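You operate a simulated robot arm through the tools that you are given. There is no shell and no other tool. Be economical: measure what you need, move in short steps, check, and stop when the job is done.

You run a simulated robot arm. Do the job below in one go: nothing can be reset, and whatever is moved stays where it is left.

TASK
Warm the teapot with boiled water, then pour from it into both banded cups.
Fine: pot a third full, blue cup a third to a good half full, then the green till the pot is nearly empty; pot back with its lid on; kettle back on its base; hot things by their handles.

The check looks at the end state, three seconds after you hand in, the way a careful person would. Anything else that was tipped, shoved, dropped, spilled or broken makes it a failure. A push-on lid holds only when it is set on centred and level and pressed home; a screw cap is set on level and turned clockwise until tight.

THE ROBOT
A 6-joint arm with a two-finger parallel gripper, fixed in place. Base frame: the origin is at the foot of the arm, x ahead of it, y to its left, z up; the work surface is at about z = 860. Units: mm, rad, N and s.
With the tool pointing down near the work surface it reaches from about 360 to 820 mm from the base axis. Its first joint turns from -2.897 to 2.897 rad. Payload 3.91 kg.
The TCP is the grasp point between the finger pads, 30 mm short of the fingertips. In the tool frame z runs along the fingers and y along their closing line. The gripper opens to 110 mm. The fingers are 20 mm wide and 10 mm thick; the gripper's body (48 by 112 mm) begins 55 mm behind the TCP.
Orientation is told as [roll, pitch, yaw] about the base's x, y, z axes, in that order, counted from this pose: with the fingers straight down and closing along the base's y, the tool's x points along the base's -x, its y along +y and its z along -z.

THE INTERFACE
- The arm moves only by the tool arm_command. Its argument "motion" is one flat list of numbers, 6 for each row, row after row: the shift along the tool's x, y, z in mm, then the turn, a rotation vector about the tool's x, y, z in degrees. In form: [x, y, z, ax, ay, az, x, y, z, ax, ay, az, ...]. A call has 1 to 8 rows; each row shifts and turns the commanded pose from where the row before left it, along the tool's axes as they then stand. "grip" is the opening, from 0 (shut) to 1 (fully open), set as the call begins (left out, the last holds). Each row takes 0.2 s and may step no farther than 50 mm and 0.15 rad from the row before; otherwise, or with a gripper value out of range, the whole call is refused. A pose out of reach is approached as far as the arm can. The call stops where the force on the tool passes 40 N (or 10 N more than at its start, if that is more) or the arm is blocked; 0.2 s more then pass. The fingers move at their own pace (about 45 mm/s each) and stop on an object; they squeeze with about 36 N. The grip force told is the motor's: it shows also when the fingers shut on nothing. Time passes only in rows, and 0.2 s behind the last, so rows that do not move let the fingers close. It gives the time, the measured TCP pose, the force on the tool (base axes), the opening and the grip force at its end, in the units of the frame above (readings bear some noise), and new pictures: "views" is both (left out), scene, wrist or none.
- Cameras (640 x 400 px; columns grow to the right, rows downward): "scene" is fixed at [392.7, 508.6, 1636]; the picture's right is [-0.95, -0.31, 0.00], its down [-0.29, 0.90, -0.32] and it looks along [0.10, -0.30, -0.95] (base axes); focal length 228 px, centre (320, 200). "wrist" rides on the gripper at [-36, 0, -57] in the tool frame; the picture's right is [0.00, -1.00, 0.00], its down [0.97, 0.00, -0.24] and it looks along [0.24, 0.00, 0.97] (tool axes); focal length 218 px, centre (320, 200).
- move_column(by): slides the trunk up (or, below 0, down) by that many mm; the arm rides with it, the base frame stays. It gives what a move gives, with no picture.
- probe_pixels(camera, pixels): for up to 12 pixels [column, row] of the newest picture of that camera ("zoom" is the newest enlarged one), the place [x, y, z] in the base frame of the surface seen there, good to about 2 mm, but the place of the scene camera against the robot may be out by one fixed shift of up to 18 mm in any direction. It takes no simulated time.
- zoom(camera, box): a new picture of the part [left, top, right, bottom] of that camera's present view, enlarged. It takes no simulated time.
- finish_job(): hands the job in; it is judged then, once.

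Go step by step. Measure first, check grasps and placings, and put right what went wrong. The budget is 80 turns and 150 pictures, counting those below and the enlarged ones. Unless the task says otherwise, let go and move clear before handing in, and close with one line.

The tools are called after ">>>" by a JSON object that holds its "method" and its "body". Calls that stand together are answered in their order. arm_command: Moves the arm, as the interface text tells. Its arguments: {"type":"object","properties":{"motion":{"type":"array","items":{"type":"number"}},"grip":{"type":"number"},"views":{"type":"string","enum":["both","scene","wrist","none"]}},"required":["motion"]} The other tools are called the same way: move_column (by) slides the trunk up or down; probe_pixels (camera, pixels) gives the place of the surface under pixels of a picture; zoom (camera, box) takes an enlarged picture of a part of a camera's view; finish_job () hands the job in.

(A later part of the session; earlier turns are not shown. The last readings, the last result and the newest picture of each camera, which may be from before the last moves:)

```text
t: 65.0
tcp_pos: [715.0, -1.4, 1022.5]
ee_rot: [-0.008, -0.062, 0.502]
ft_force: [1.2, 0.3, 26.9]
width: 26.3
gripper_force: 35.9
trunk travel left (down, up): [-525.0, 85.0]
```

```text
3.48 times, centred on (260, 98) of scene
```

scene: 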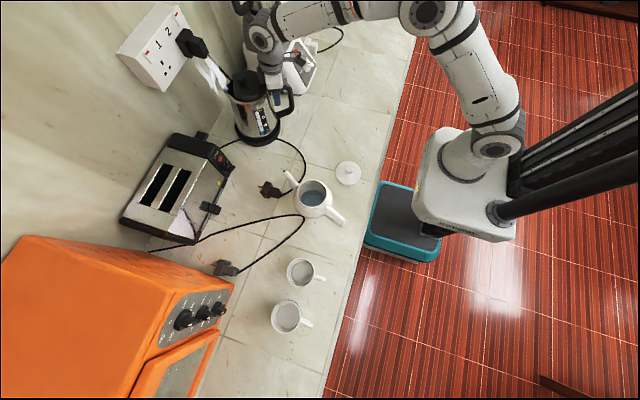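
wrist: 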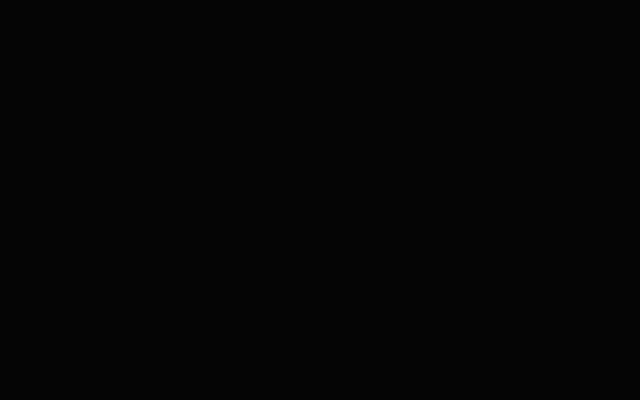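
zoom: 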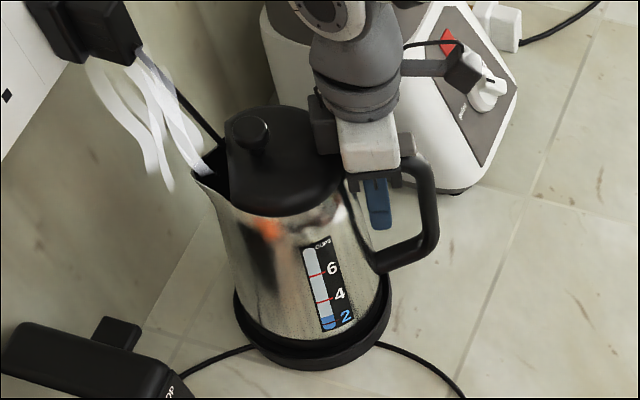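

It's near seat, but the knob appears ~13 mm nearer to the robot than originally. I'll check the tilt and ring positions before letting go.

>>> {"method": "probe_pixels", "body": {"camera": "zoom", "pixels": [[250, 325], [275, 340], [300, 344], [325, 340], [350, 328], [370, 308], [380, 285], [235, 305], [250, 345], [388, 310], [350, 358], [310, 369]]}}

>>> {"method": "zoom", "body": {"camera": "scene", "box": [225, 105, 290, 150]}}

```text
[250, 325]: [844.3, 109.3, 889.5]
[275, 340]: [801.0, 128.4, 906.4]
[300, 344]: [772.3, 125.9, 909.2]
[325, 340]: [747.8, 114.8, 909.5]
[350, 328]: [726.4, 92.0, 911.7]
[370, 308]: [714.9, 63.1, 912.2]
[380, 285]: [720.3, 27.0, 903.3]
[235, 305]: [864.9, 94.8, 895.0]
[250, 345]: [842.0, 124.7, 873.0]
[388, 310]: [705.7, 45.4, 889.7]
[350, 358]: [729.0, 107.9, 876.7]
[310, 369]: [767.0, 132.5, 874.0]
```

```text
8.89 times, centred on (258, 128) of scene
```

zoom: 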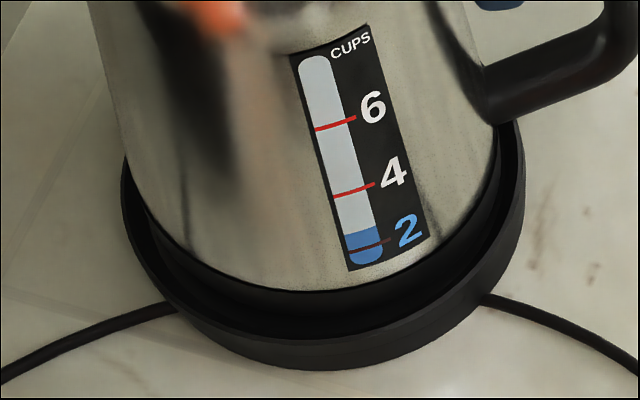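

Comparing the landmarks (knob, lip and handle elbow) shows the kettle is now about 3.5° nose-up, matching my −3.5° pitch. I'll rotate the tool back to vertical about the kettle's rear bottom edge.

>>> {"method": "arm_command", "body": {"motion": [-2.7, 0, -0.7, 0, 1.17, 0, -2.7, 0, -0.7, 0, 1.17, 0, -2.7, 0, -0.3, 0, 1.17, 0, 0, 0, 0, 0, 0, 0], "views": "scene"}}

>>> {"method": "zoom", "body": {"camera": "scene", "box": [210, 35, 326, 151]}}

```text
t: 66.0
tcp_pos: [722.2, 2.6, 1022.8]
ee_rot: [-0.006, 0.004, 0.5]
ft_force: [4.5, -6.8, 24.5]
width: 26.8
gripper_force: 35.8
trunk travel left (down, up): [-525.0, 85.0]
```

scene: 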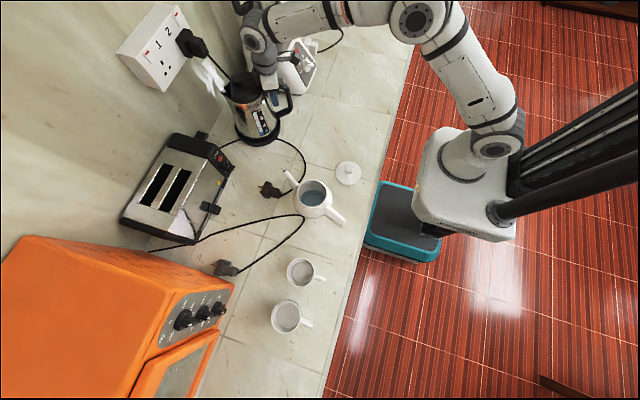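

```text
3.45 times, centred on (268, 93) of scene
```

zoom: 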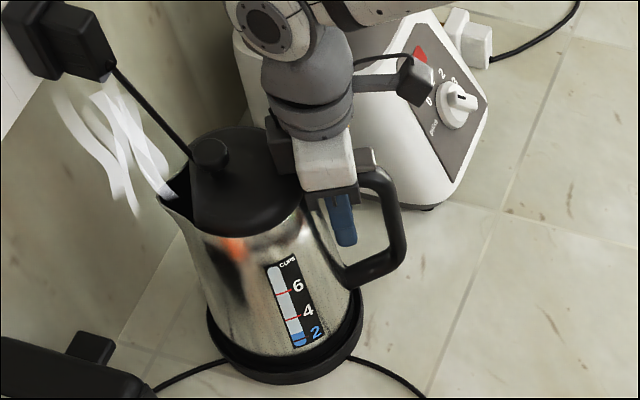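

It now matches the original view within a pixel (knob (210,153) vs (207,155), "6" mark (298,285) vs (296,287)). Opening the gripper.

>>> {"method": "arm_command", "body": {"motion": [0, 0, -1, 0, 0, 0, 0, 0, 0, 0, 0, 0, 0, 0, 0, 0, 0, 0, 0, 0, 0, 0, 0, 0], "grip": 0.55, "views": "none"}}

>>> {"method": "arm_command", "body": {"motion": [0, 0, -20, 0, 0, 0, 0, 0, -40, 0, 0, 0, 0, 0, -40, 0, 0, 0, 0, 0, -40, 0, 0, 0], "views": "both"}}

>>> {"method": "zoom", "body": {"camera": "scene", "box": [210, 35, 326, 151]}}

```text
t: 67.0
tcp_pos: [725.1, 3.3, 1023.6]
ee_rot: [-0.004, 0.003, 0.503]
ft_force: [0.0, -0.1, -0.2]
width: 60.6
gripper_force: 0.0
trunk travel left (down, up): [-525.0, 85.0]
```

```text
t: 68.0
tcp_pos: [721.3, 5.0, 1166.1]
ee_rot: [-0.006, 0.004, 0.503]
ft_force: [0.2, -0.5, -0.5]
width: 60.4
gripper_force: 0.1
trunk travel left (down, up): [-525.0, 85.0]
```

scene: 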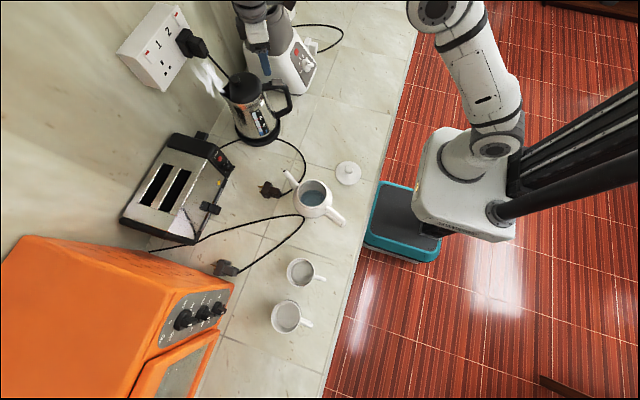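
wrist: 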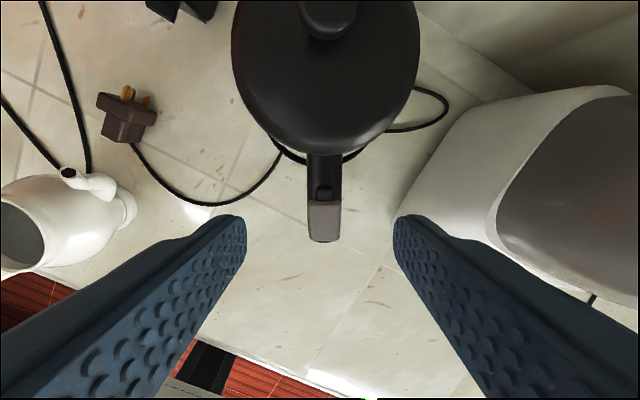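

```text
3.45 times, centred on (268, 93) of scene
```

zoom: 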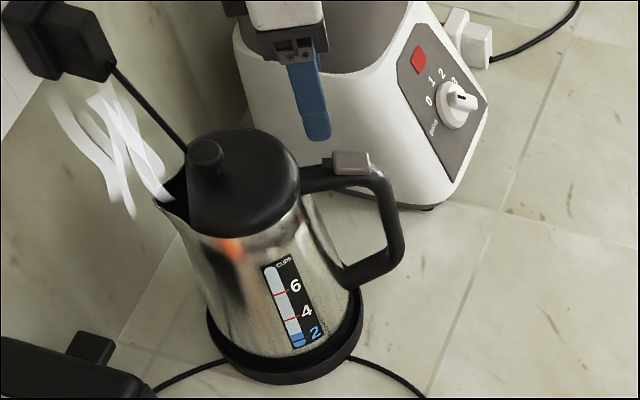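

The kettle is seated on its base with the gauge now at about 2. Next is the teapot, so I'll move over to its handle side with the tool vertical.

>>> {"method": "arm_command", "body": {"motion": [16, 44.6, 0, 0, 0, 0, 16, 44.6, 0, 0, 0, 0, 16, 44.6, 0, 0, 0, 0, 16, 44.6, 0, 0, 0, 0, 16, 44.6, 0, 0, 0, 0, 16, 44.6, 0, 0, 0, 0, 16, 44.6, 0, 0, 0, 0, 16, 44.6, 0, 0, 0, 0], "views": "none"}}

>>> {"method": "arm_command", "body": {"motion": [16, 44.6, 0, 0, 0, 7.4, 0, 0, 0, 0, 0, 7.4, 0, 0, 0, 0, 0, 7.4, 0, 0, 0, 0, 0, 7.4, 0, 0, 0, 0, 0, 7.4, 0, 0, 0, 0, 0, 7.4, 0, 0, 0, 0, 0, 7.4], "views": "both"}}

```text
t: 69.8
tcp_pos: [440.1, 262.0, 1161.5]
ee_rot: [-0.007, 0.006, 0.5]
ft_force: [-0.2, -0.1, 0.2]
width: 60.7
gripper_force: 0.1
trunk travel left (down, up): [-525.0, 85.0]
```

```text
t: 71.3
tcp_pos: [405.5, 285.6, 1161.2]
ee_rot: [-0.007, 0.0, -0.404]
ft_force: [0.4, -0.3, -0.8]
width: 60.5
gripper_force: 0.1
trunk travel left (down, up): [-525.0, 85.0]
```

scene: 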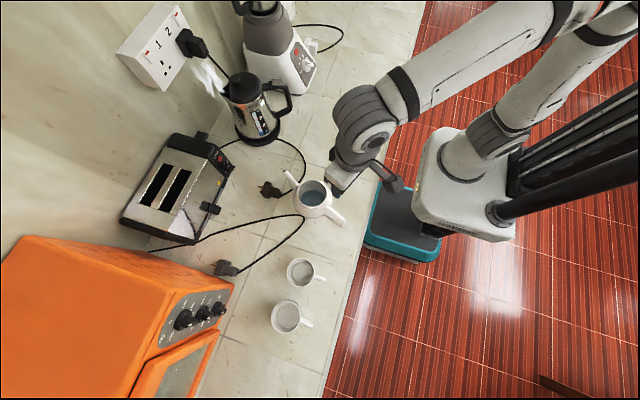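
wrist: 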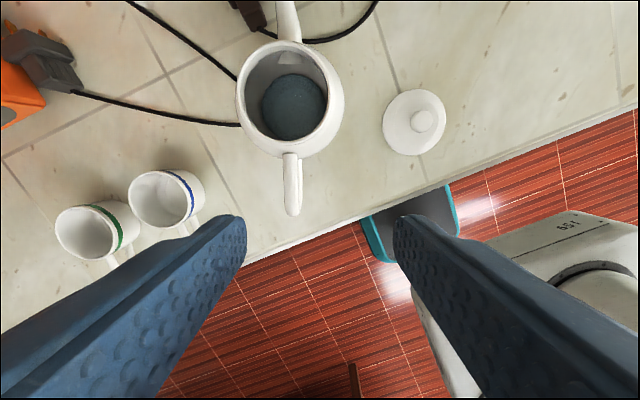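

A good top view. I'll probe the pot rim, water, handle and lid.

>>> {"method": "zoom", "body": {"camera": "wrist", "box": [220, 0, 460, 230]}}

>>> {"method": "probe_pixels", "body": {"camera": "wrist", "pixels": [[291, 158], [291, 170], [291, 185], [291, 200], [291, 210], [283, 185], [300, 185], [239, 95], [341, 95], [289, 44], [291, 151], [295, 100]]}}

>>> {"method": "probe_pixels", "body": {"camera": "wrist", "pixels": [[422, 121], [386, 125], [443, 112], [408, 92], [417, 152], [287, 5], [165, 190], [90, 230], [180, 225], [110, 262], [170, 172], [90, 207]]}}

```text
1.74 times, centred on (340, 115) of wrist
```

zoom: 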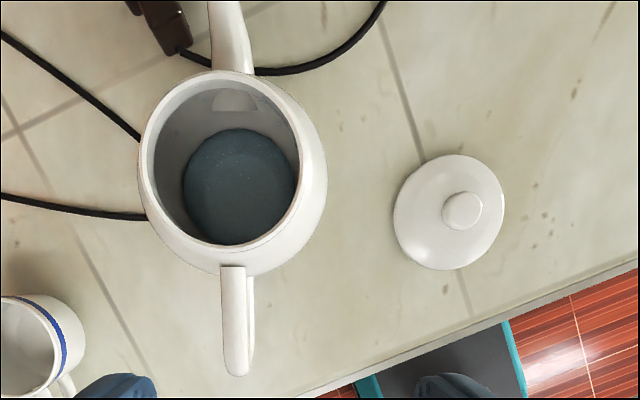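

```text
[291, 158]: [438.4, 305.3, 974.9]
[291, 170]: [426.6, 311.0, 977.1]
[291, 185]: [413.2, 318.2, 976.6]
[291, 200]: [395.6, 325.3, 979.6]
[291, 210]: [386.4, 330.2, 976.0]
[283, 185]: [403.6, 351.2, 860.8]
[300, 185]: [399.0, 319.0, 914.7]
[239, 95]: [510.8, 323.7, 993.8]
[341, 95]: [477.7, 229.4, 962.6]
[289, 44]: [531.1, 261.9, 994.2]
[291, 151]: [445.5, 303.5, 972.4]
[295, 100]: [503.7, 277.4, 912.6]
```

```text
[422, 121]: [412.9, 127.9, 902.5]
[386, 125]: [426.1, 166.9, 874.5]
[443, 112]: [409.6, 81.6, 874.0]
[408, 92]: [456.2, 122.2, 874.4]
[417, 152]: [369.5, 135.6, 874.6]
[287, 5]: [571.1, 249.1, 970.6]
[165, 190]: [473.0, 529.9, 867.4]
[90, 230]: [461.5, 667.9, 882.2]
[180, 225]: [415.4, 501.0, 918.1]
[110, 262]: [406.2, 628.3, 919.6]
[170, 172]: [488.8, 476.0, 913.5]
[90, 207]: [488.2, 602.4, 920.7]
```

The handle's top bar is flat at z≈977 along yaw −24°, centred near (413,318). I'll use the same approach, with the tool vertical, fingers astride the bar and palm on top.

>>> {"method": "arm_command", "body": {"motion": [7.3, 32.9, 0, 0, 0, 1.1, 0, 0, 40, 0, 0, 0, 0, 0, 45, 0, 0, 0, 0, 0, 45, 0, 0, 0], "views": "wrist"}}

```text
t: 72.3
tcp_pos: [410.3, 316.9, 1029.5]
ee_rot: [-0.007, -0.001, -0.422]
ft_force: [-0.2, 0.3, -0.7]
width: 60.5
gripper_force: 0.0
trunk travel left (down, up): [-525.0, 85.0]
```

wrist: 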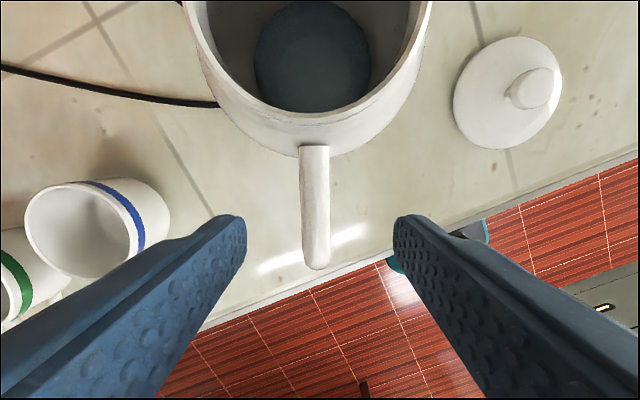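

The handle is centred at column ~315; I'll shift 2.5 mm left, descend, then creep to palm contact.

>>> {"method": "arm_command", "body": {"motion": [0, 2.5, 0, 0, 0, 0.5, 0, 0, 40, 0, 0, 0, 0, 0, 40, 0, 0, 0, 0, 0, 14, 0, 0, 0], "views": "none"}}

>>> {"method": "arm_command", "body": {"motion": [0, 0, 3, 0, 0, 0, 0, 0, 2, 0, 0, 0], "views": "none"}}

>>> {"method": "arm_command", "body": {"motion": [0, 0, 2, 0, 0, 0], "views": "both"}}

```text
t: 73.3
tcp_pos: [409.0, 319.9, 935.7]
ee_rot: [-0.008, -0.002, -0.43]
ft_force: [0.6, -0.8, -0.7]
width: 60.6
gripper_force: 0.0
trunk travel left (down, up): [-525.0, 85.0]
```

```text
t: 74.0
tcp_pos: [410.9, 319.1, 933.2]
ee_rot: [-0.006, -0.003, -0.431]
ft_force: [0.0, 0.2, 0.5]
width: 60.6
gripper_force: 0.0
trunk travel left (down, up): [-525.0, 85.0]
```

```text
t: 74.3
tcp_pos: [409.9, 319.7, 931.6]
ee_rot: [-0.008, -0.002, -0.428]
ft_force: [-3.1, 0.3, 3.8]
width: 60.3
gripper_force: 0.0
trunk travel left (down, up): [-525.0, 85.0]
```

scene: 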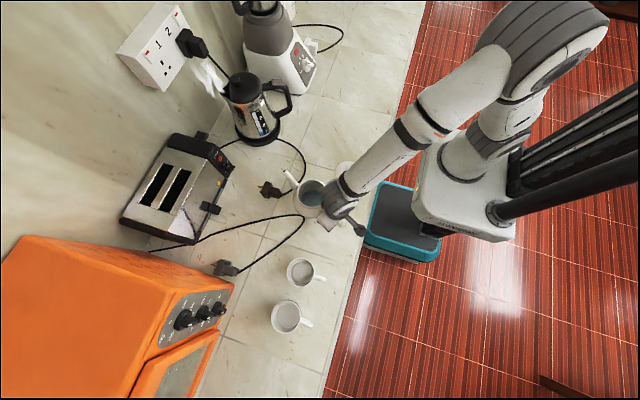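
wrist: 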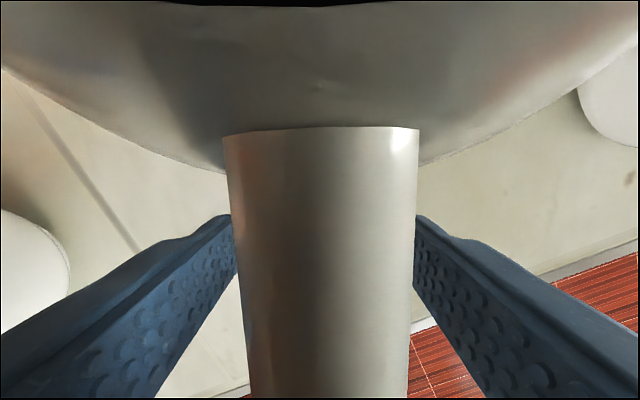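

Light contact (−3 N in x) suggests the hand is brushing the pot rim. I'll back off 5 mm outward, then continue down.

>>> {"method": "arm_command", "body": {"motion": [5, 0, -1, 0, 0, 0], "views": "none"}}

>>> {"method": "arm_command", "body": {"motion": [0, 0, 3, 0, 0, 0, 0, 0, 2, 0, 0, 0], "views": "none"}}

>>> {"method": "arm_command", "body": {"motion": [0, 0, 2, 0, 0, 0, 0, 0, 2, 0, 0, 0], "views": "none"}}

```text
t: 74.8
tcp_pos: [406.0, 322.0, 931.6]
ee_rot: [-0.007, -0.001, -0.431]
ft_force: [0.9, -0.4, 0.0]
width: 60.4
gripper_force: 0.0
trunk travel left (down, up): [-525.0, 85.0]
```

```text
t: 75.3
tcp_pos: [406.7, 321.8, 926.6]
ee_rot: [-0.009, -0.002, -0.428]
ft_force: [-0.4, 0.0, -0.1]
width: 60.4
gripper_force: 0.1
trunk travel left (down, up): [-525.0, 85.0]
```

```text
t: 76.0
tcp_pos: [407.7, 322.0, 923.8]
ee_rot: [-0.006, 0.0, -0.429]
ft_force: [0.4, 0.2, -0.3]
width: 60.6
gripper_force: 0.0
trunk travel left (down, up): [-525.0, 85.0]
```

>>> {"method": "arm_command", "body": {"motion": [0, 0, 1.5, 0, 0, 0, 0, 0, 1.5, 0, 0, 0], "views": "none"}}

>>> {"method": "arm_command", "body": {"motion": [0, 0, 1.5, 0, 0, 0], "views": "none"}}

>>> {"method": "arm_command", "body": {"motion": [0, 0, 1, 0, 0, 0], "views": "none"}}

```text
t: 76.5
tcp_pos: [406.8, 323.9, 920.8]
ee_rot: [-0.007, -0.005, -0.43]
ft_force: [-4.9, 1.7, 7.2]
width: 60.3
gripper_force: 0.1
trunk travel left (down, up): [-525.0, 85.0]
```

```text
t: 77.0
tcp_pos: [406.9, 322.6, 918.9]
ee_rot: [-0.002, -0.004, -0.428]
ft_force: [-4.5, 7.9, 17.5]
width: 60.7
gripper_force: 0.0
trunk travel left (down, up): [-525.0, 85.0]
```

```text
t: 77.3
tcp_pos: [405.8, 323.4, 919.1]
ee_rot: [-0.002, -0.005, -0.429]
ft_force: [-5.9, 9.0, 31.7]
width: 60.8
gripper_force: 0.1
trunk travel left (down, up): [-525.0, 85.0]
```

The palm is on the bar (31 N). I'll ease up 1 mm, grip, and lift a little.

>>> {"method": "arm_command", "body": {"motion": [0, 0, -1, 0, 0, 0, 0, 0, 0, 0, 0, 0, 0, 0, 0, 0, 0, 0, 0, 0, 0, 0, 0, 0, 0, 0, 0, 0, 0, 0], "grip": 0, "views": "none"}}

>>> {"method": "arm_command", "body": {"motion": [0, 0, -5, 0, 0, 0, 0, 0, -5, 0, 0, 0, 0, 0, -5, 0, 0, 0, 0, 0, -5, 0, 0, 0, 0, 0, 0, 0, 0, 0], "views": "scene"}}

>>> {"method": "zoom", "body": {"camera": "scene", "box": [270, 140, 380, 250]}}

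```text
t: 78.5
tcp_pos: [403.9, 322.2, 918.6]
ee_rot: [-0.005, -0.004, -0.427]
ft_force: [-3.6, 8.1, 33.6]
width: 16.9
gripper_force: 35.7
trunk travel left (down, up): [-525.0, 85.0]
```

```text
t: 79.8
tcp_pos: [406.6, 323.3, 937.8]
ee_rot: [-0.01, 0.0, -0.428]
ft_force: [-0.4, -0.5, -7.9]
width: 16.8
gripper_force: 36.3
trunk travel left (down, up): [-525.0, 85.0]
```

scene: 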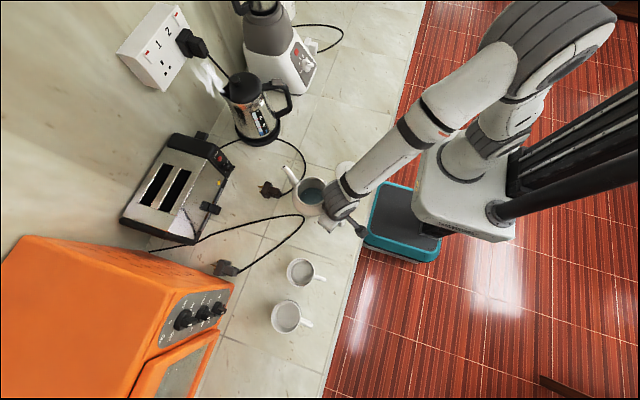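

```text
3.64 times, centred on (325, 195) of scene
```

zoom: 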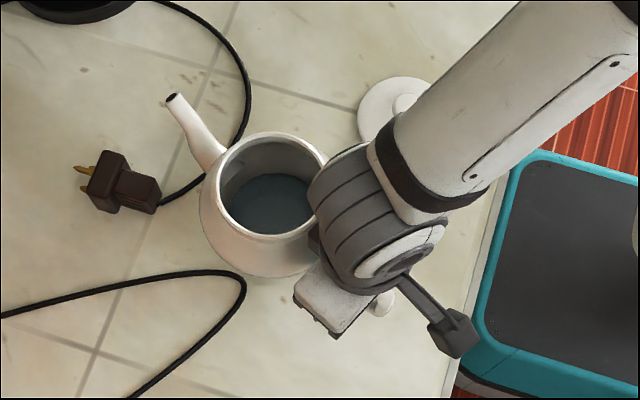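

The pot is held at 7.9 N. I'll lift it further and check for tilt via the spout tip and rim.

>>> {"method": "arm_command", "body": {"motion": [0, 0, -20, 0, 0, 0, 0, 0, -30, 0, 0, 0, 0, 0, -30, 0, 0, 0, 0, 0, -30, 0, 0, 0, 0, 0, -30, 0, 0, 0, 0, 0, 0, 0, 0, 0], "views": "scene"}}

>>> {"method": "zoom", "body": {"camera": "scene", "box": [260, 120, 380, 250]}}

```text
t: 81.2
tcp_pos: [408.3, 324.2, 1076.5]
ee_rot: [-0.01, -0.001, -0.43]
ft_force: [0.2, 0.1, -7.0]
width: 16.8
gripper_force: 36.0
trunk travel left (down, up): [-525.0, 85.0]
```

scene: 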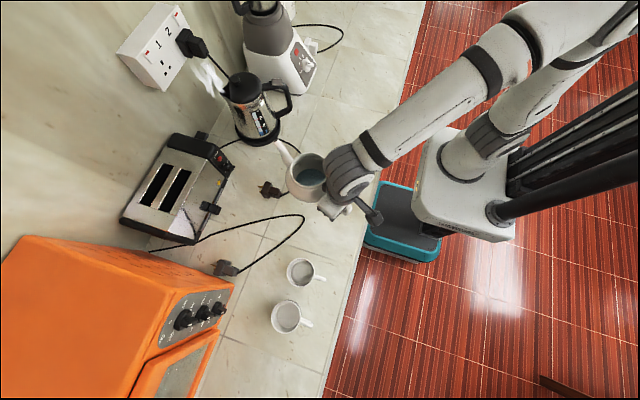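

```text
3.08 times, centred on (320, 185) of scene
```

zoom: 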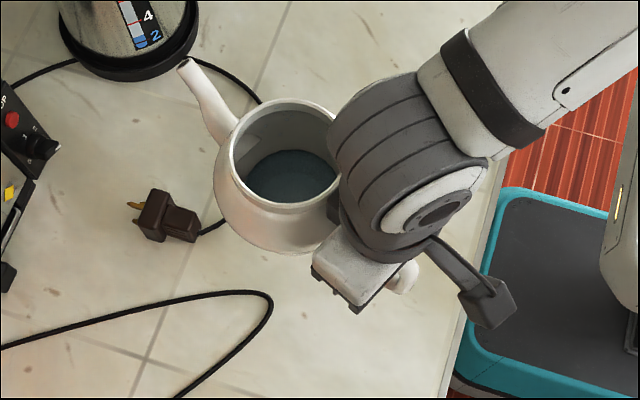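

>>> {"method": "probe_pixels", "body": {"camera": "zoom", "pixels": [[184, 66], [190, 62], [181, 72], [228, 165], [300, 102], [260, 108], [270, 206], [320, 190], [290, 170], [265, 180]]}}

>>> {"method": "probe_pixels", "body": {"camera": "scene", "pixels": [[300, 258], [300, 287], [286, 272], [314, 272], [286, 300], [286, 331], [271, 316], [301, 316], [228, 300], [222, 340], [200, 380], [300, 272]]}}

```text
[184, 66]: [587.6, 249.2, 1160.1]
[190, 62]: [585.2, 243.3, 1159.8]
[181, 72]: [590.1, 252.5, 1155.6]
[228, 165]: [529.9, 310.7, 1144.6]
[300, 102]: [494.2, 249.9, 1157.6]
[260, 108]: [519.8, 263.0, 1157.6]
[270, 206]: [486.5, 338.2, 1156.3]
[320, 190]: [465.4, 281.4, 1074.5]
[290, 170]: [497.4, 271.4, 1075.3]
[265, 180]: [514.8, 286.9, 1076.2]
```

```text
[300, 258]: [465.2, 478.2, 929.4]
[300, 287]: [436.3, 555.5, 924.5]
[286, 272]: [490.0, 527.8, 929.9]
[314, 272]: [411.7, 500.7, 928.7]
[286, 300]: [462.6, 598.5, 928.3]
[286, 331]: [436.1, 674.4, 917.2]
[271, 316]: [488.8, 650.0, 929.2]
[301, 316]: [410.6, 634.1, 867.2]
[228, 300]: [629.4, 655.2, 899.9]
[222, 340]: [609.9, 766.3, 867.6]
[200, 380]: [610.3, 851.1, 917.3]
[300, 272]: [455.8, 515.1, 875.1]
```

The pot hangs level (rim z ~1157 all round), with the tip 208 mm ahead of and 77 mm above the TCP. The cups are at blue (460,502) and green (458,623), rims ~924. I'll carry it to the blue cup keeping the same heading.

>>> {"method": "arm_command", "body": {"motion": [30.7, 22.9, -3, 0, 0, 0, 30.7, 22.9, -3, 0, 0, 0, 30.7, 22.9, -3, 0, 0, 0, 30.7, 22.9, -3, 0, 0, 0, 30.7, 22.9, 0, 0, 0, 0, 30.7, 22.9, 0, 0, 0, 0, 30.7, 22.9, 0, 0, 0, 0, 30.7, 22.9, 0, 0, 0, 0], "views": "none"}}

>>> {"method": "arm_command", "body": {"motion": [0, 0, 0, 0, 7, 0, 0, 0, 0, 0, 7, 0, 0, 0, 0, 0, 7, 0, 0, 0, 0, 0, 7, 0, 0, 0, 0, 0, 0, 0], "views": "scene"}}

>>> {"method": "zoom", "body": {"camera": "scene", "box": [240, 190, 390, 340]}}

```text
t: 83.0
tcp_pos: [260.7, 595.9, 1084.8]
ee_rot: [-0.008, -0.001, -0.432]
ft_force: [0.1, 0.3, -7.3]
width: 16.2
gripper_force: 36.3
trunk travel left (down, up): [-525.0, 85.0]
```

```text
t: 84.2
tcp_pos: [261.8, 592.8, 1087.4]
ee_rot: [-0.009, 0.489, -0.434]
ft_force: [-0.5, -0.9, -8.2]
width: 16.7
gripper_force: 36.2
trunk travel left (down, up): [-525.0, 85.0]
```

scene: 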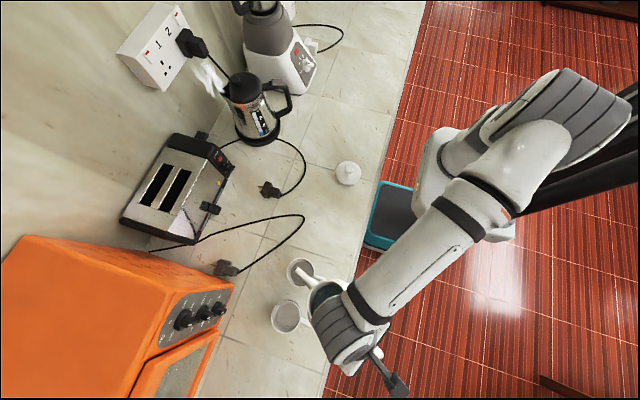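

```text
2.67 times, centred on (315, 265) of scene
```

zoom: 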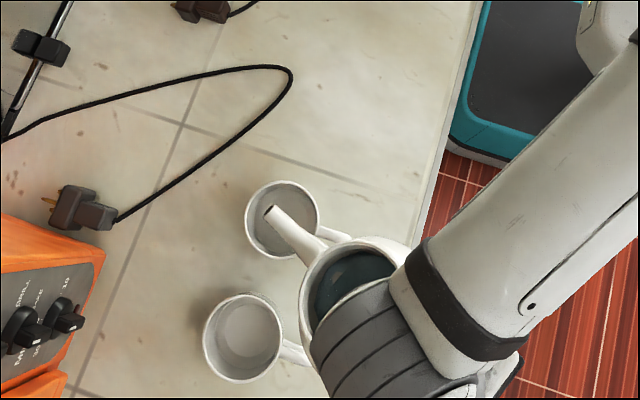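

The spout tip at zoom (270,210) is over the blue cup. Probing it against the cup rim.

>>> {"method": "probe_pixels", "body": {"camera": "zoom", "pixels": [[268, 207], [272, 213], [266, 213], [246, 215], [318, 210], [280, 181], [270, 256], [255, 240], [205, 345], [283, 345], [245, 297], [300, 230]]}}

```text
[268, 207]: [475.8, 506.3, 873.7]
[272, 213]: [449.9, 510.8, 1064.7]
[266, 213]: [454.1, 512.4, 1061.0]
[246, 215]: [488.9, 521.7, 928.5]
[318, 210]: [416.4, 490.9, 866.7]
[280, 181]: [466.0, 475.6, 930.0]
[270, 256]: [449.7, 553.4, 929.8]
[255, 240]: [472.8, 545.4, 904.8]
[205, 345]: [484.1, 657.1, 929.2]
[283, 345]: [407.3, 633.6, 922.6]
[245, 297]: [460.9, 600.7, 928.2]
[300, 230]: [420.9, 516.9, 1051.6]
```

The tip is right over the blue cup's centre. Lowering 60 mm and tilting to 36°, just short of pouring.

>>> {"method": "arm_command", "body": {"motion": [-14.1, 0, 26.5, 0, 0, 0, -14.1, 0, 26.5, 0, 0, 0, 0, 0, 0, 0, 4, 0, 0, 0, 0, 0, 4, 0, 0, 0, 0, 0, 0, 0], "views": "scene"}}

>>> {"method": "zoom", "body": {"camera": "scene", "box": [260, 230, 350, 340]}}

```text
t: 85.3
tcp_pos: [260.0, 592.2, 1026.1]
ee_rot: [-0.01, 0.627, -0.437]
ft_force: [0.6, -0.3, -6.5]
width: 16.7
gripper_force: 36.2
trunk travel left (down, up): [-525.0, 85.0]
```

scene: 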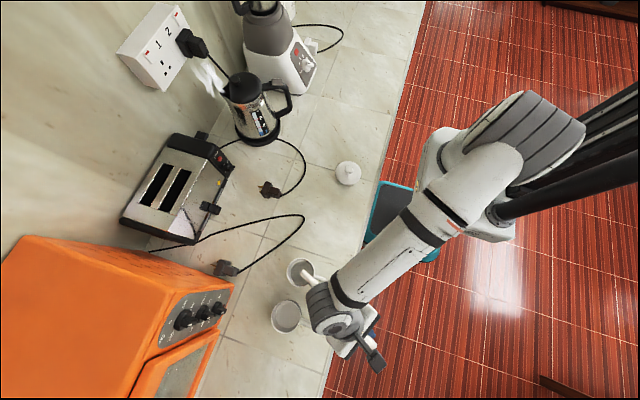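

```text
3.64 times, centred on (305, 285) of scene
```

zoom: 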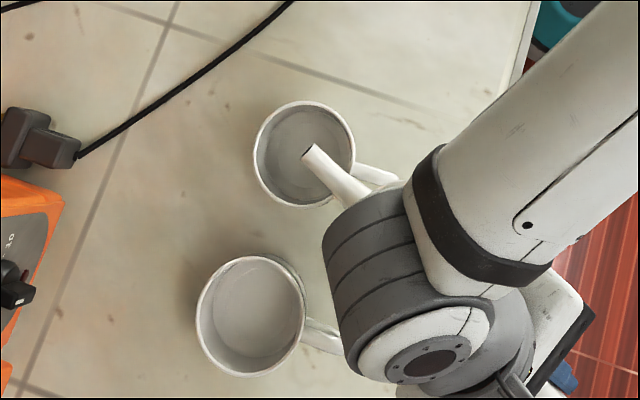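

The tip is centred over the cup (zoom (308,150)). I'll tilt to 41° with the tip held in place, let it flow, and read the cup level.

>>> {"method": "arm_command", "body": {"motion": [1.7, 0, -4.5, 0, 1.25, 0, 1.7, 0, -4.5, 0, 1.25, 0, 1.7, 0, -4.5, 0, 1.25, 0, 1.7, 0, -4.5, 0, 1.25, 0, 0, 0, 0, 0, 0, 0, 0, 0, 0, 0, 0, 0, 0, 0, 0, 0, 0, 0, 0, 0, 0, 0, 0, 0], "views": "none"}}

>>> {"method": "arm_command", "body": {"motion": [0, 0, 0, 0, 0, 0, 0, 0, 0, 0, 0, 0, 0, 0, 0, 0, 0, 0, 0, 0, 0, 0, 0, 0], "views": "none"}}

>>> {"method": "zoom", "body": {"camera": "scene", "box": [260, 230, 350, 340]}}

>>> {"method": "probe_pixels", "body": {"camera": "zoom", "pixels": [[285, 165], [280, 185], [290, 130], [295, 190], [270, 165], [310, 150], [255, 310], [230, 330]]}}

```text
t: 87.2
tcp_pos: [265.9, 589.6, 1046.2]
ee_rot: [-0.011, 0.713, -0.436]
ft_force: [0.2, -0.1, -7.3]
width: 16.6
gripper_force: 35.6
trunk travel left (down, up): [-525.0, 85.0]
```

```text
t: 88.2
tcp_pos: [267.1, 590.0, 1046.9]
ee_rot: [-0.01, 0.714, -0.438]
ft_force: [-0.2, -0.2, -6.9]
width: 16.6
gripper_force: 36.1
trunk travel left (down, up): [-525.0, 85.0]
```

```text
3.64 times, centred on (305, 285) of scene
```

zoom: 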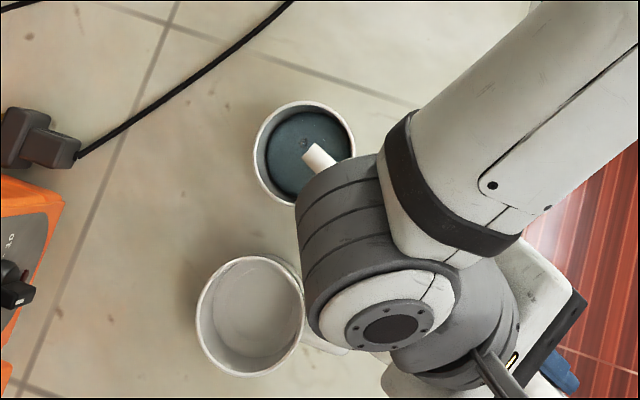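

```text
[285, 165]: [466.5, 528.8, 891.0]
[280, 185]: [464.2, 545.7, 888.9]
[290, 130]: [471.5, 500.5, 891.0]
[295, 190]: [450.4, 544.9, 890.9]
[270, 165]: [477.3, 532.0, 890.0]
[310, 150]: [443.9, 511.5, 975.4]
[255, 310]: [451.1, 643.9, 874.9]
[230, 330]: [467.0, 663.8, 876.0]
```

Blue reads 891 (floor 875, rim 929), so about 0.30. I'll add 2° to reach ~0.42, then tip back, lift and shift over to the green cup.

>>> {"method": "arm_command", "body": {"motion": [1.4, 0, -3.6, 0, 1.1, 0, 1.4, 0, -3.6, 0, 1.1, 0, 0, 0, 0, 0, 0, 0, 0, 0, 0, 0, 0, 0, 0, 0, 0, 0, 0, 0, 0, 0, 0, 0, 0, 0, 0, 0, 0, 0, -8, 0], "views": "none"}}

>>> {"method": "arm_command", "body": {"motion": [22.9, 0, -32.8, 0, 0, 0, 10.75, 27.25, 7.5, 0, 0, 0, 10.75, 27.25, 7.5, 0, 0, 0, 10.75, 27.25, 7.5, 0, 0, 0, 10.75, 27.25, 7.5, 0, 0, 0, 0, 0, 0, 0, 0, 0], "views": "none"}}

>>> {"method": "zoom", "body": {"camera": "scene", "box": [260, 230, 350, 340]}}

>>> {"method": "probe_pixels", "body": {"camera": "zoom", "pixels": [[285, 165], [300, 175], [290, 130], [310, 150], [265, 290], [272, 300], [260, 300], [250, 310], [260, 285], [255, 320]]}}

```text
t: 89.8
tcp_pos: [268.2, 588.6, 1053.6]
ee_rot: [-0.009, 0.612, -0.436]
ft_force: [-0.1, -0.9, -7.1]
width: 16.8
gripper_force: 36.0
trunk travel left (down, up): [-525.0, 85.0]
```

```text
t: 91.2
tcp_pos: [265.0, 711.1, 1093.4]
ee_rot: [-0.011, 0.612, -0.436]
ft_force: [-0.5, 0.0, -6.1]
width: 16.6
gripper_force: 36.2
trunk travel left (down, up): [-525.0, 85.0]
```

```text
3.64 times, centred on (305, 285) of scene
```

zoom: 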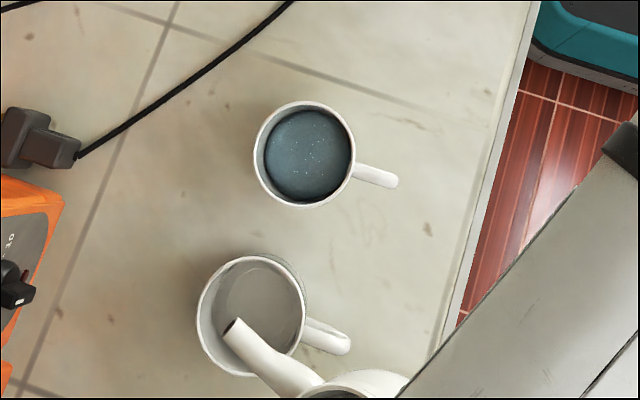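

```text
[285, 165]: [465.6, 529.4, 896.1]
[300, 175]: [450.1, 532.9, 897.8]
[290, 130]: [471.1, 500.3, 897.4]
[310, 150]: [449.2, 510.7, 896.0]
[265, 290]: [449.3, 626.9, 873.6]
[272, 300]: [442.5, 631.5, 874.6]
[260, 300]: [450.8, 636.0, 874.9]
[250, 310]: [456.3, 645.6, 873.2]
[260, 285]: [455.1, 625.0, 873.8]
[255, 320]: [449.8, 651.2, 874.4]
```

Blue reads 897, about 0.41 full. Good. Over green I'll lower, tilt back to the pour angle with the tip held, and continue to 53°.

>>> {"method": "arm_command", "body": {"motion": [-22.9, 3.5, 32.8, 0, 0, 0, 0, 0, 0, 0, 4, 0, 0, 0, 0, 0, 4, 0, 2.7, 0, -7.25, 0, 2, 0, 2.7, 0, -7.25, 0, 2, 0, 2.7, 0, -7.25, 0, 2, 0, 2.7, 0, -7.25, 0, 2, 0, 2.7, 0, -7.25, 0, 2, 0], "views": "none"}}

>>> {"method": "zoom", "body": {"camera": "scene", "box": [240, 250, 350, 360]}}

```text
t: 93.0
tcp_pos: [283.6, 707.1, 1086.5]
ee_rot: [-0.014, 0.929, -0.439]
ft_force: [0.3, 0.3, -6.4]
width: 16.6
gripper_force: 36.1
trunk travel left (down, up): [-525.0, 85.0]
```

```text
3.64 times, centred on (295, 305) of scene
```

zoom: 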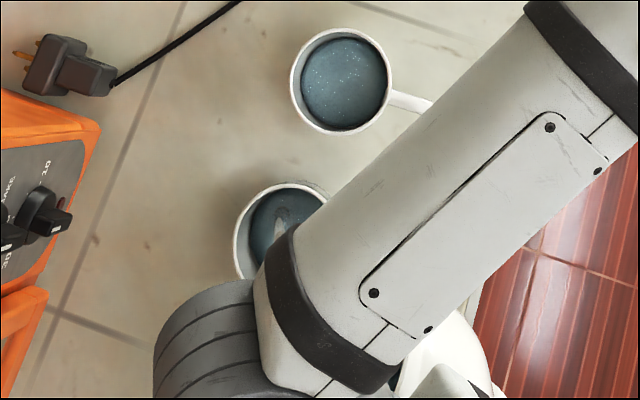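

The green cup is filling (zoom (280,225)). Continuing to ~69° with the tip held, then waiting.

>>> {"method": "arm_command", "body": {"motion": [2.7, 0, -7.25, 0, 2, 0, 2.7, 0, -7.25, 0, 2, 0, 2.7, 0, -7.25, 0, 2, 0, 2.7, 0, -7.25, 0, 2, 0, 2.7, 0, -7.25, 0, 2, 0, 2.7, 0, -7.25, 0, 2, 0, 2.7, 0, -7.25, 0, 2, 0, 2.7, 0, -7.25, 0, 2, 0], "views": "none"}}

>>> {"method": "arm_command", "body": {"motion": [0, 0, 0, 0, 0, 0, 0, 0, 0, 0, 0, 0, 0, 0, 0, 0, 0, 0, 0, 0, 0, 0, 0, 0, 0, 0, 0, 0, 0, 0], "views": "scene"}}

>>> {"method": "zoom", "body": {"camera": "scene", "box": [240, 250, 350, 360]}}

>>> {"method": "probe_pixels", "body": {"camera": "zoom", "pixels": [[262, 220], [258, 235], [275, 205], [290, 200], [270, 220]]}}

```text
t: 94.8
tcp_pos: [319.6, 690.1, 1134.5]
ee_rot: [-0.022, 1.208, -0.451]
ft_force: [-1.3, -0.1, -5.3]
width: 16.6
gripper_force: 35.5
trunk travel left (down, up): [-525.0, 85.0]
```

```text
t: 96.0
tcp_pos: [320.0, 690.2, 1134.3]
ee_rot: [-0.023, 1.207, -0.451]
ft_force: [-0.7, -0.9, -5.8]
width: 16.8
gripper_force: 35.9
trunk travel left (down, up): [-525.0, 85.0]
```

scene: 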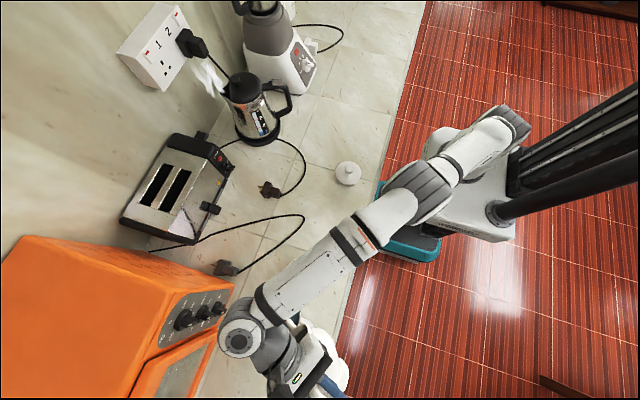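

```text
3.64 times, centred on (295, 305) of scene
```

zoom: 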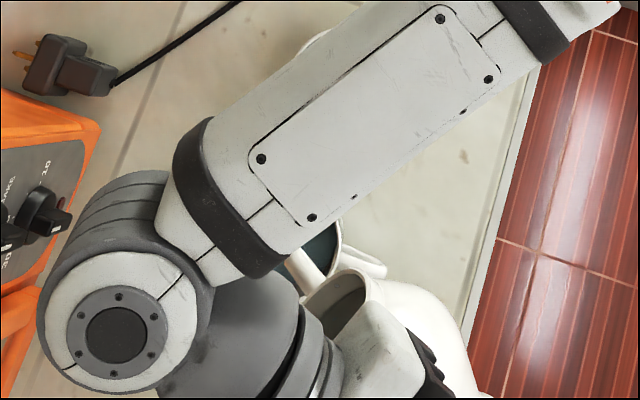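

```text
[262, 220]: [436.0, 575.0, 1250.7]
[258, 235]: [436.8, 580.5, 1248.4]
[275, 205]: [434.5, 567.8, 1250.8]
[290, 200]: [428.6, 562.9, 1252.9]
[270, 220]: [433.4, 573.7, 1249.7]
```

The weight has dropped from 7.5 to 5.5 N and the pot looks empty inside. I'll tip it back upright and carry it home.

>>> {"method": "arm_command", "body": {"motion": [-10.8, 0, 29, 0, -8, 0, 0, 0, 0, 0, -8.5, 0, 0, 0, 0, 0, -8.5, 0, 0, 0, 0, 0, -8.5, 0, 0, 0, 0, 0, -8.5, 0, 0, 0, 0, 0, -8.5, 0, 0, 0, 0, 0, -8.5, 0, 0, 0, 0, 0, -8.5, 0], "views": "none"}}

>>> {"method": "arm_command", "body": {"motion": [0, 0, 0, 0, -1.7, 0, -31.9, -36.96, 0, 0, 0, 0, -31.9, -36.96, 0, 0, 0, 0, -31.9, -36.96, 0, 0, 0, 0, -31.9, -36.96, 0, 0, 0, 0, -31.9, -36.96, 0, 0, 0, 0, -31.9, -36.96, 0, 0, 0, 0, -31.9, -36.96, 0, 0, 0, 0], "views": "none"}}

>>> {"method": "arm_command", "body": {"motion": [-25, -30, 20, 0, 0, 0, 0, 0, 16, 0, 0, 0, 0, 0, 0, 0, 0, 0], "views": "scene"}}

>>> {"method": "zoom", "body": {"camera": "scene", "box": [260, 120, 380, 250]}}

```text
t: 97.8
tcp_pos: [296.8, 700.7, 1113.4]
ee_rot: [-0.008, 0.026, -0.43]
ft_force: [-0.3, -0.5, -5.3]
width: 16.6
gripper_force: 36.0
trunk travel left (down, up): [-525.0, 85.0]
```

```text
t: 99.5
tcp_pos: [393.2, 370.0, 1117.1]
ee_rot: [-0.008, 0.0, -0.428]
ft_force: [0.9, 0.0, -5.7]
width: 16.6
gripper_force: 35.7
trunk travel left (down, up): [-525.0, 85.0]
```

```text
t: 100.3
tcp_pos: [398.7, 331.9, 1077.9]
ee_rot: [-0.006, -0.001, -0.43]
ft_force: [1.0, -0.1, -6.2]
width: 16.8
gripper_force: 36.1
trunk travel left (down, up): [-525.0, 85.0]
```

scene: 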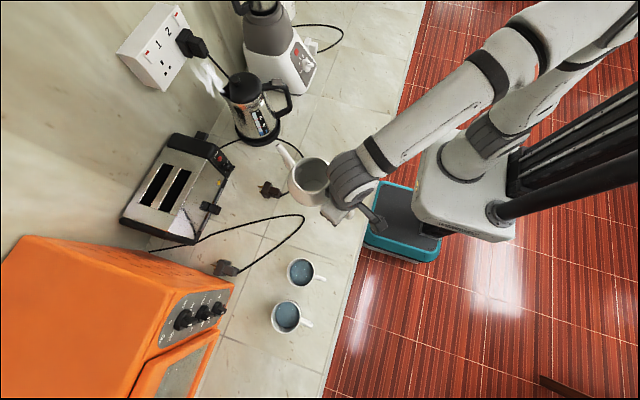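

```text
3.08 times, centred on (320, 185) of scene
```

zoom: 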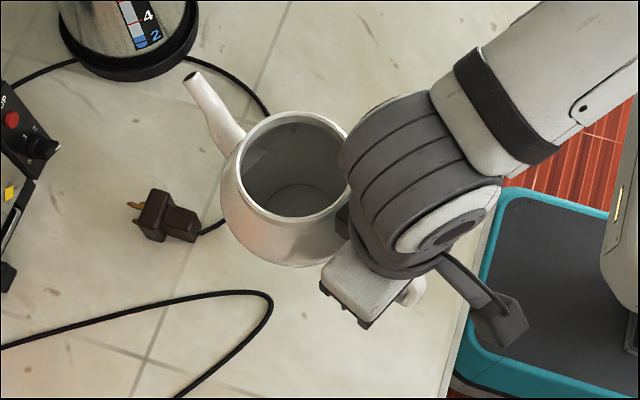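

Both cups are filled and the pot is empty and level. I'll set it back at its original spot, release, and rise to the earlier measuring viewpoint.

>>> {"method": "arm_command", "body": {"motion": [-10, -5.4, 40, 0, 0, 0, 0, 0, 40, 0, 0, 0, 0, 0, 40, 0, 0, 0, 0, 0, 28, 0, 0, 0], "views": "none"}}

>>> {"method": "arm_command", "body": {"motion": [0, 0, 4, 0, 0, 0, 0, 0, 3, 0, 0, 0, 0, 0, 2, 0, 0, 0, 0, 0, 1, 0, 0, 0], "views": "none"}}

>>> {"method": "arm_command", "body": {"motion": [0, 0, 0, 0, 0, 0, 0, 0, 0, 0, 0, 0, 0, 0, 0, 0, 0, 0, 0, 0, 0, 0, 0, 0, 0, 0, 0, 0, 0, 0], "grip": 0.55, "views": "none"}}

>>> {"method": "arm_command", "body": {"motion": [0, 0, -10, 0, 0, 0, 0, 0, -30, 0, 0, 0, 0, 0, -45, 0, 0, 0, 0, 0, -45, 0, 0, 0, 0, 0, -45, 0, 0, 0, 0, 0, -45, 0, 0, 0, -15.4, -33.6, -20, 0, 0, 0], "views": "both"}}

>>> {"method": "zoom", "body": {"camera": "wrist", "box": [220, 0, 460, 230]}}

```text
t: 101.3
tcp_pos: [410.3, 322.6, 932.7]
ee_rot: [-0.007, 0.0, -0.429]
ft_force: [0.4, 0.3, -6.0]
width: 16.7
gripper_force: 36.5
trunk travel left (down, up): [-525.0, 85.0]
```

```text
t: 102.3
tcp_pos: [409.5, 322.9, 923.4]
ee_rot: [-0.008, -0.003, -0.428]
ft_force: [-0.5, 0.2, -5.8]
width: 16.4
gripper_force: 36.1
trunk travel left (down, up): [-525.0, 85.0]
```

```text
t: 103.5
tcp_pos: [409.0, 323.5, 924.1]
ee_rot: [-0.007, 0.0, -0.429]
ft_force: [0.5, -0.5, 0.3]
width: 60.5
gripper_force: 0.1
trunk travel left (down, up): [-525.0, 85.0]
```

```text
t: 105.2
tcp_pos: [404.8, 286.2, 1163.3]
ee_rot: [-0.007, -0.001, -0.429]
ft_force: [-0.2, -0.6, -0.7]
width: 60.6
gripper_force: 0.2
trunk travel left (down, up): [-525.0, 85.0]
```

scene: 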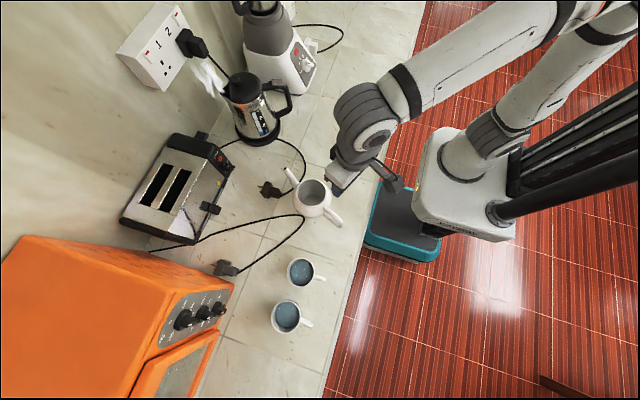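
wrist: 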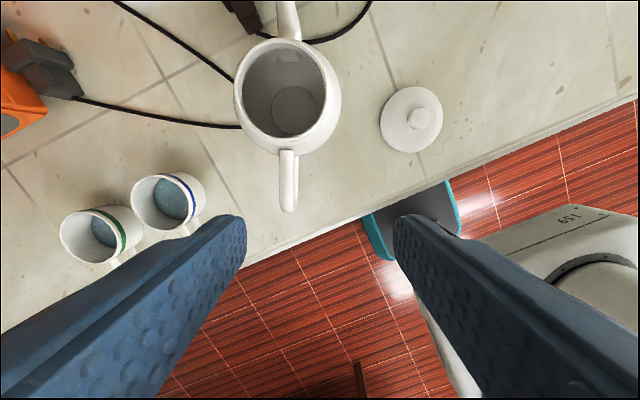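

```text
1.74 times, centred on (340, 115) of wrist
```

zoom: 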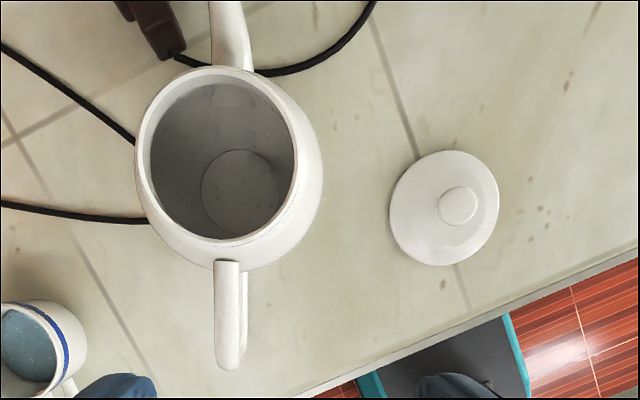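

The pot is back, upright and empty. I'll probe its rim and the lid for centres, and move above the lid knob.

>>> {"method": "probe_pixels", "body": {"camera": "zoom", "pixels": [[143, 160], [299, 155], [208, 73], [225, 243], [163, 108], [278, 98], [162, 212], [283, 208], [458, 206], [391, 210], [498, 205], [445, 265]]}}

>>> {"method": "arm_command", "body": {"motion": [-14.7, -28.1, 30, 0, 0, 0, -14.7, -28.1, 30, 0, 0, 0, -14.7, -28.1, 30, 0, 0, 0, -14.7, -28.1, 30, 0, 0, 0, -14.7, -28.1, 30, 0, 0, 0, 0, 0, 10, 0, 0, 0], "views": "wrist"}}

>>> {"method": "probe_pixels", "body": {"camera": "wrist", "pixels": [[320, 170], [320, 190], [320, 210], [320, 230], [320, 150], [320, 130], [300, 190], [340, 190], [290, 190], [350, 190], [270, 190], [370, 190]]}}

```text
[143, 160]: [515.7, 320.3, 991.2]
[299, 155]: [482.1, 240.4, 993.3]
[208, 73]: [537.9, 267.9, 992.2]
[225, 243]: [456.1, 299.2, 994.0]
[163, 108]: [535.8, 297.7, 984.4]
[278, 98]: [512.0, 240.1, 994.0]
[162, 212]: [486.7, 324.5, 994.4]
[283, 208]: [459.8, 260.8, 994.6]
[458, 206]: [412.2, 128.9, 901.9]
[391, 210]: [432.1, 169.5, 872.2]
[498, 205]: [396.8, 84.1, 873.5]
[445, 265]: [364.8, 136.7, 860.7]
```

```text
t: 106.5
tcp_pos: [419.7, 129.8, 1003.6]
ee_rot: [-0.008, -0.002, -0.43]
ft_force: [0.0, -0.2, 0.3]
width: 60.6
gripper_force: 0.1
trunk travel left (down, up): [-525.0, 85.0]
```

wrist: 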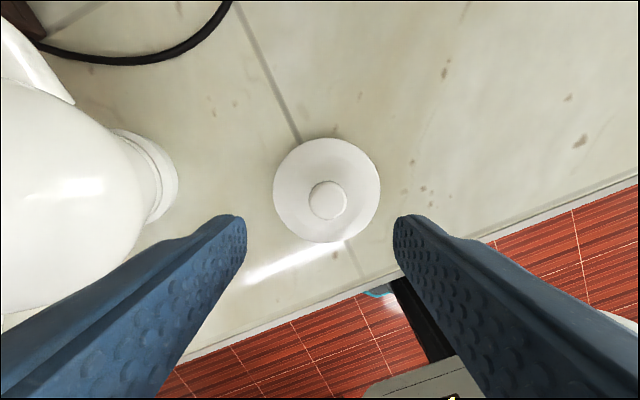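

```text
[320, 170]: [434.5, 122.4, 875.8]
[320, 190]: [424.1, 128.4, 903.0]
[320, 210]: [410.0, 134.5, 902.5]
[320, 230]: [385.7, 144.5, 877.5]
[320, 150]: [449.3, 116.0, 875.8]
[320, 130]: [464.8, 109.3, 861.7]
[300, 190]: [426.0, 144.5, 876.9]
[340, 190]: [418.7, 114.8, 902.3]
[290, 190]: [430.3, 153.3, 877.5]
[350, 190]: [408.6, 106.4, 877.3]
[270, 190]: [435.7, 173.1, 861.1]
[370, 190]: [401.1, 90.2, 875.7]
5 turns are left
```

The knob centre is about (413.7,127) and the pot rim centre (498.4,282.1). I'll grip the knob, lift, and carry the lid over the pot.

>>> {"method": "arm_command", "body": {"motion": [4.3, -5.05, 20, 0, 0, 0, 0, 0, 40, 0, 0, 0, 0, 0, 31.5, 0, 0, 0], "views": "none"}}

>>> {"method": "arm_command", "body": {"motion": [0, 0, 0, 0, 0, 0, 0, 0, 0, 0, 0, 0, 0, 0, 0, 0, 0, 0, 0, 0, 0, 0, 0, 0, 0, 0, 0, 0, 0, 0], "grip": 0, "views": "none"}}

>>> {"method": "arm_command", "body": {"motion": [0, 0, -40, 0, 0, 0, 0, 0, -40, 0, 0, 0, 0, 0, -40, 0, 0, 0, 0, 0, -40, 0, 0, 0, -3.1, 44.1, 0, 0, 0, 0, -3.1, 44.1, 0, 0, 0, 0, -3.1, 44.1, 0, 0, 0, 0, -3, 44, 0, 0, 0, 0], "views": "wrist"}}

>>> {"method": "zoom", "body": {"camera": "scene", "box": [260, 130, 380, 250]}}

>>> {"method": "probe_pixels", "body": {"camera": "wrist", "pixels": [[320, 120], [320, 140], [320, 160], [320, 180], [320, 200], [320, 215], [260, 180], [380, 180], [240, 190], [400, 190], [320, 100], [320, 80]]}}

```text
t: 107.3
tcp_pos: [411.2, 126.5, 910.4]
ee_rot: [-0.006, -0.003, -0.432]
ft_force: [-1.3, -1.0, -0.1]
width: 60.9
gripper_force: 0.0
trunk travel left (down, up): [-525.0, 85.0]
```

```text
t: 108.5
tcp_pos: [410.7, 126.1, 912.0]
ee_rot: [-0.006, -0.003, -0.43]
ft_force: [0.2, -0.9, 1.0]
width: 28.8
gripper_force: 36.2
trunk travel left (down, up): [-525.0, 85.0]
```

```text
t: 110.3
tcp_pos: [496.8, 283.0, 1071.3]
ee_rot: [-0.009, 0.0, -0.43]
ft_force: [-0.2, 0.9, -1.1]
width: 28.6
gripper_force: 35.9
trunk travel left (down, up): [-525.0, 85.0]
```

wrist: 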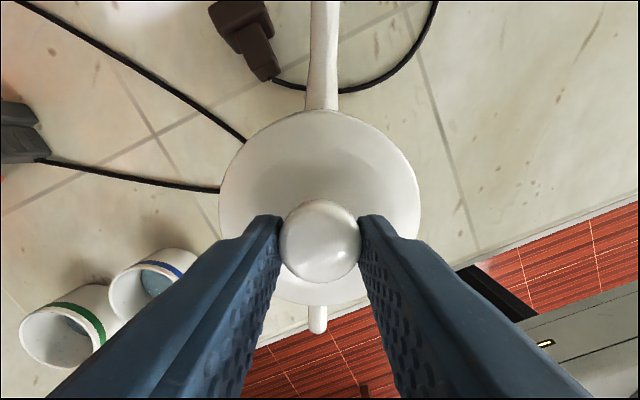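

```text
3.33 times, centred on (320, 190) of scene
```

zoom: 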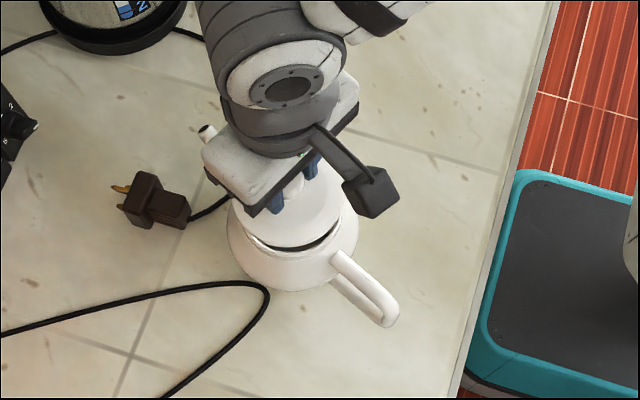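

```text
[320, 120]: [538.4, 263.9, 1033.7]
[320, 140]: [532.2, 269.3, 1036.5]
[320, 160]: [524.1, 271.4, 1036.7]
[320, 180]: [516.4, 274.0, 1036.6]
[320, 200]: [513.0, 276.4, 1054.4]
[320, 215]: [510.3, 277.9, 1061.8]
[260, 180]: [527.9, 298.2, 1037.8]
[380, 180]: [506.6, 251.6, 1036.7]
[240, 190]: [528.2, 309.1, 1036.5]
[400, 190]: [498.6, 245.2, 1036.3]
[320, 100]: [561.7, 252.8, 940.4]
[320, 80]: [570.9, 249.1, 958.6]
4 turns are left
```

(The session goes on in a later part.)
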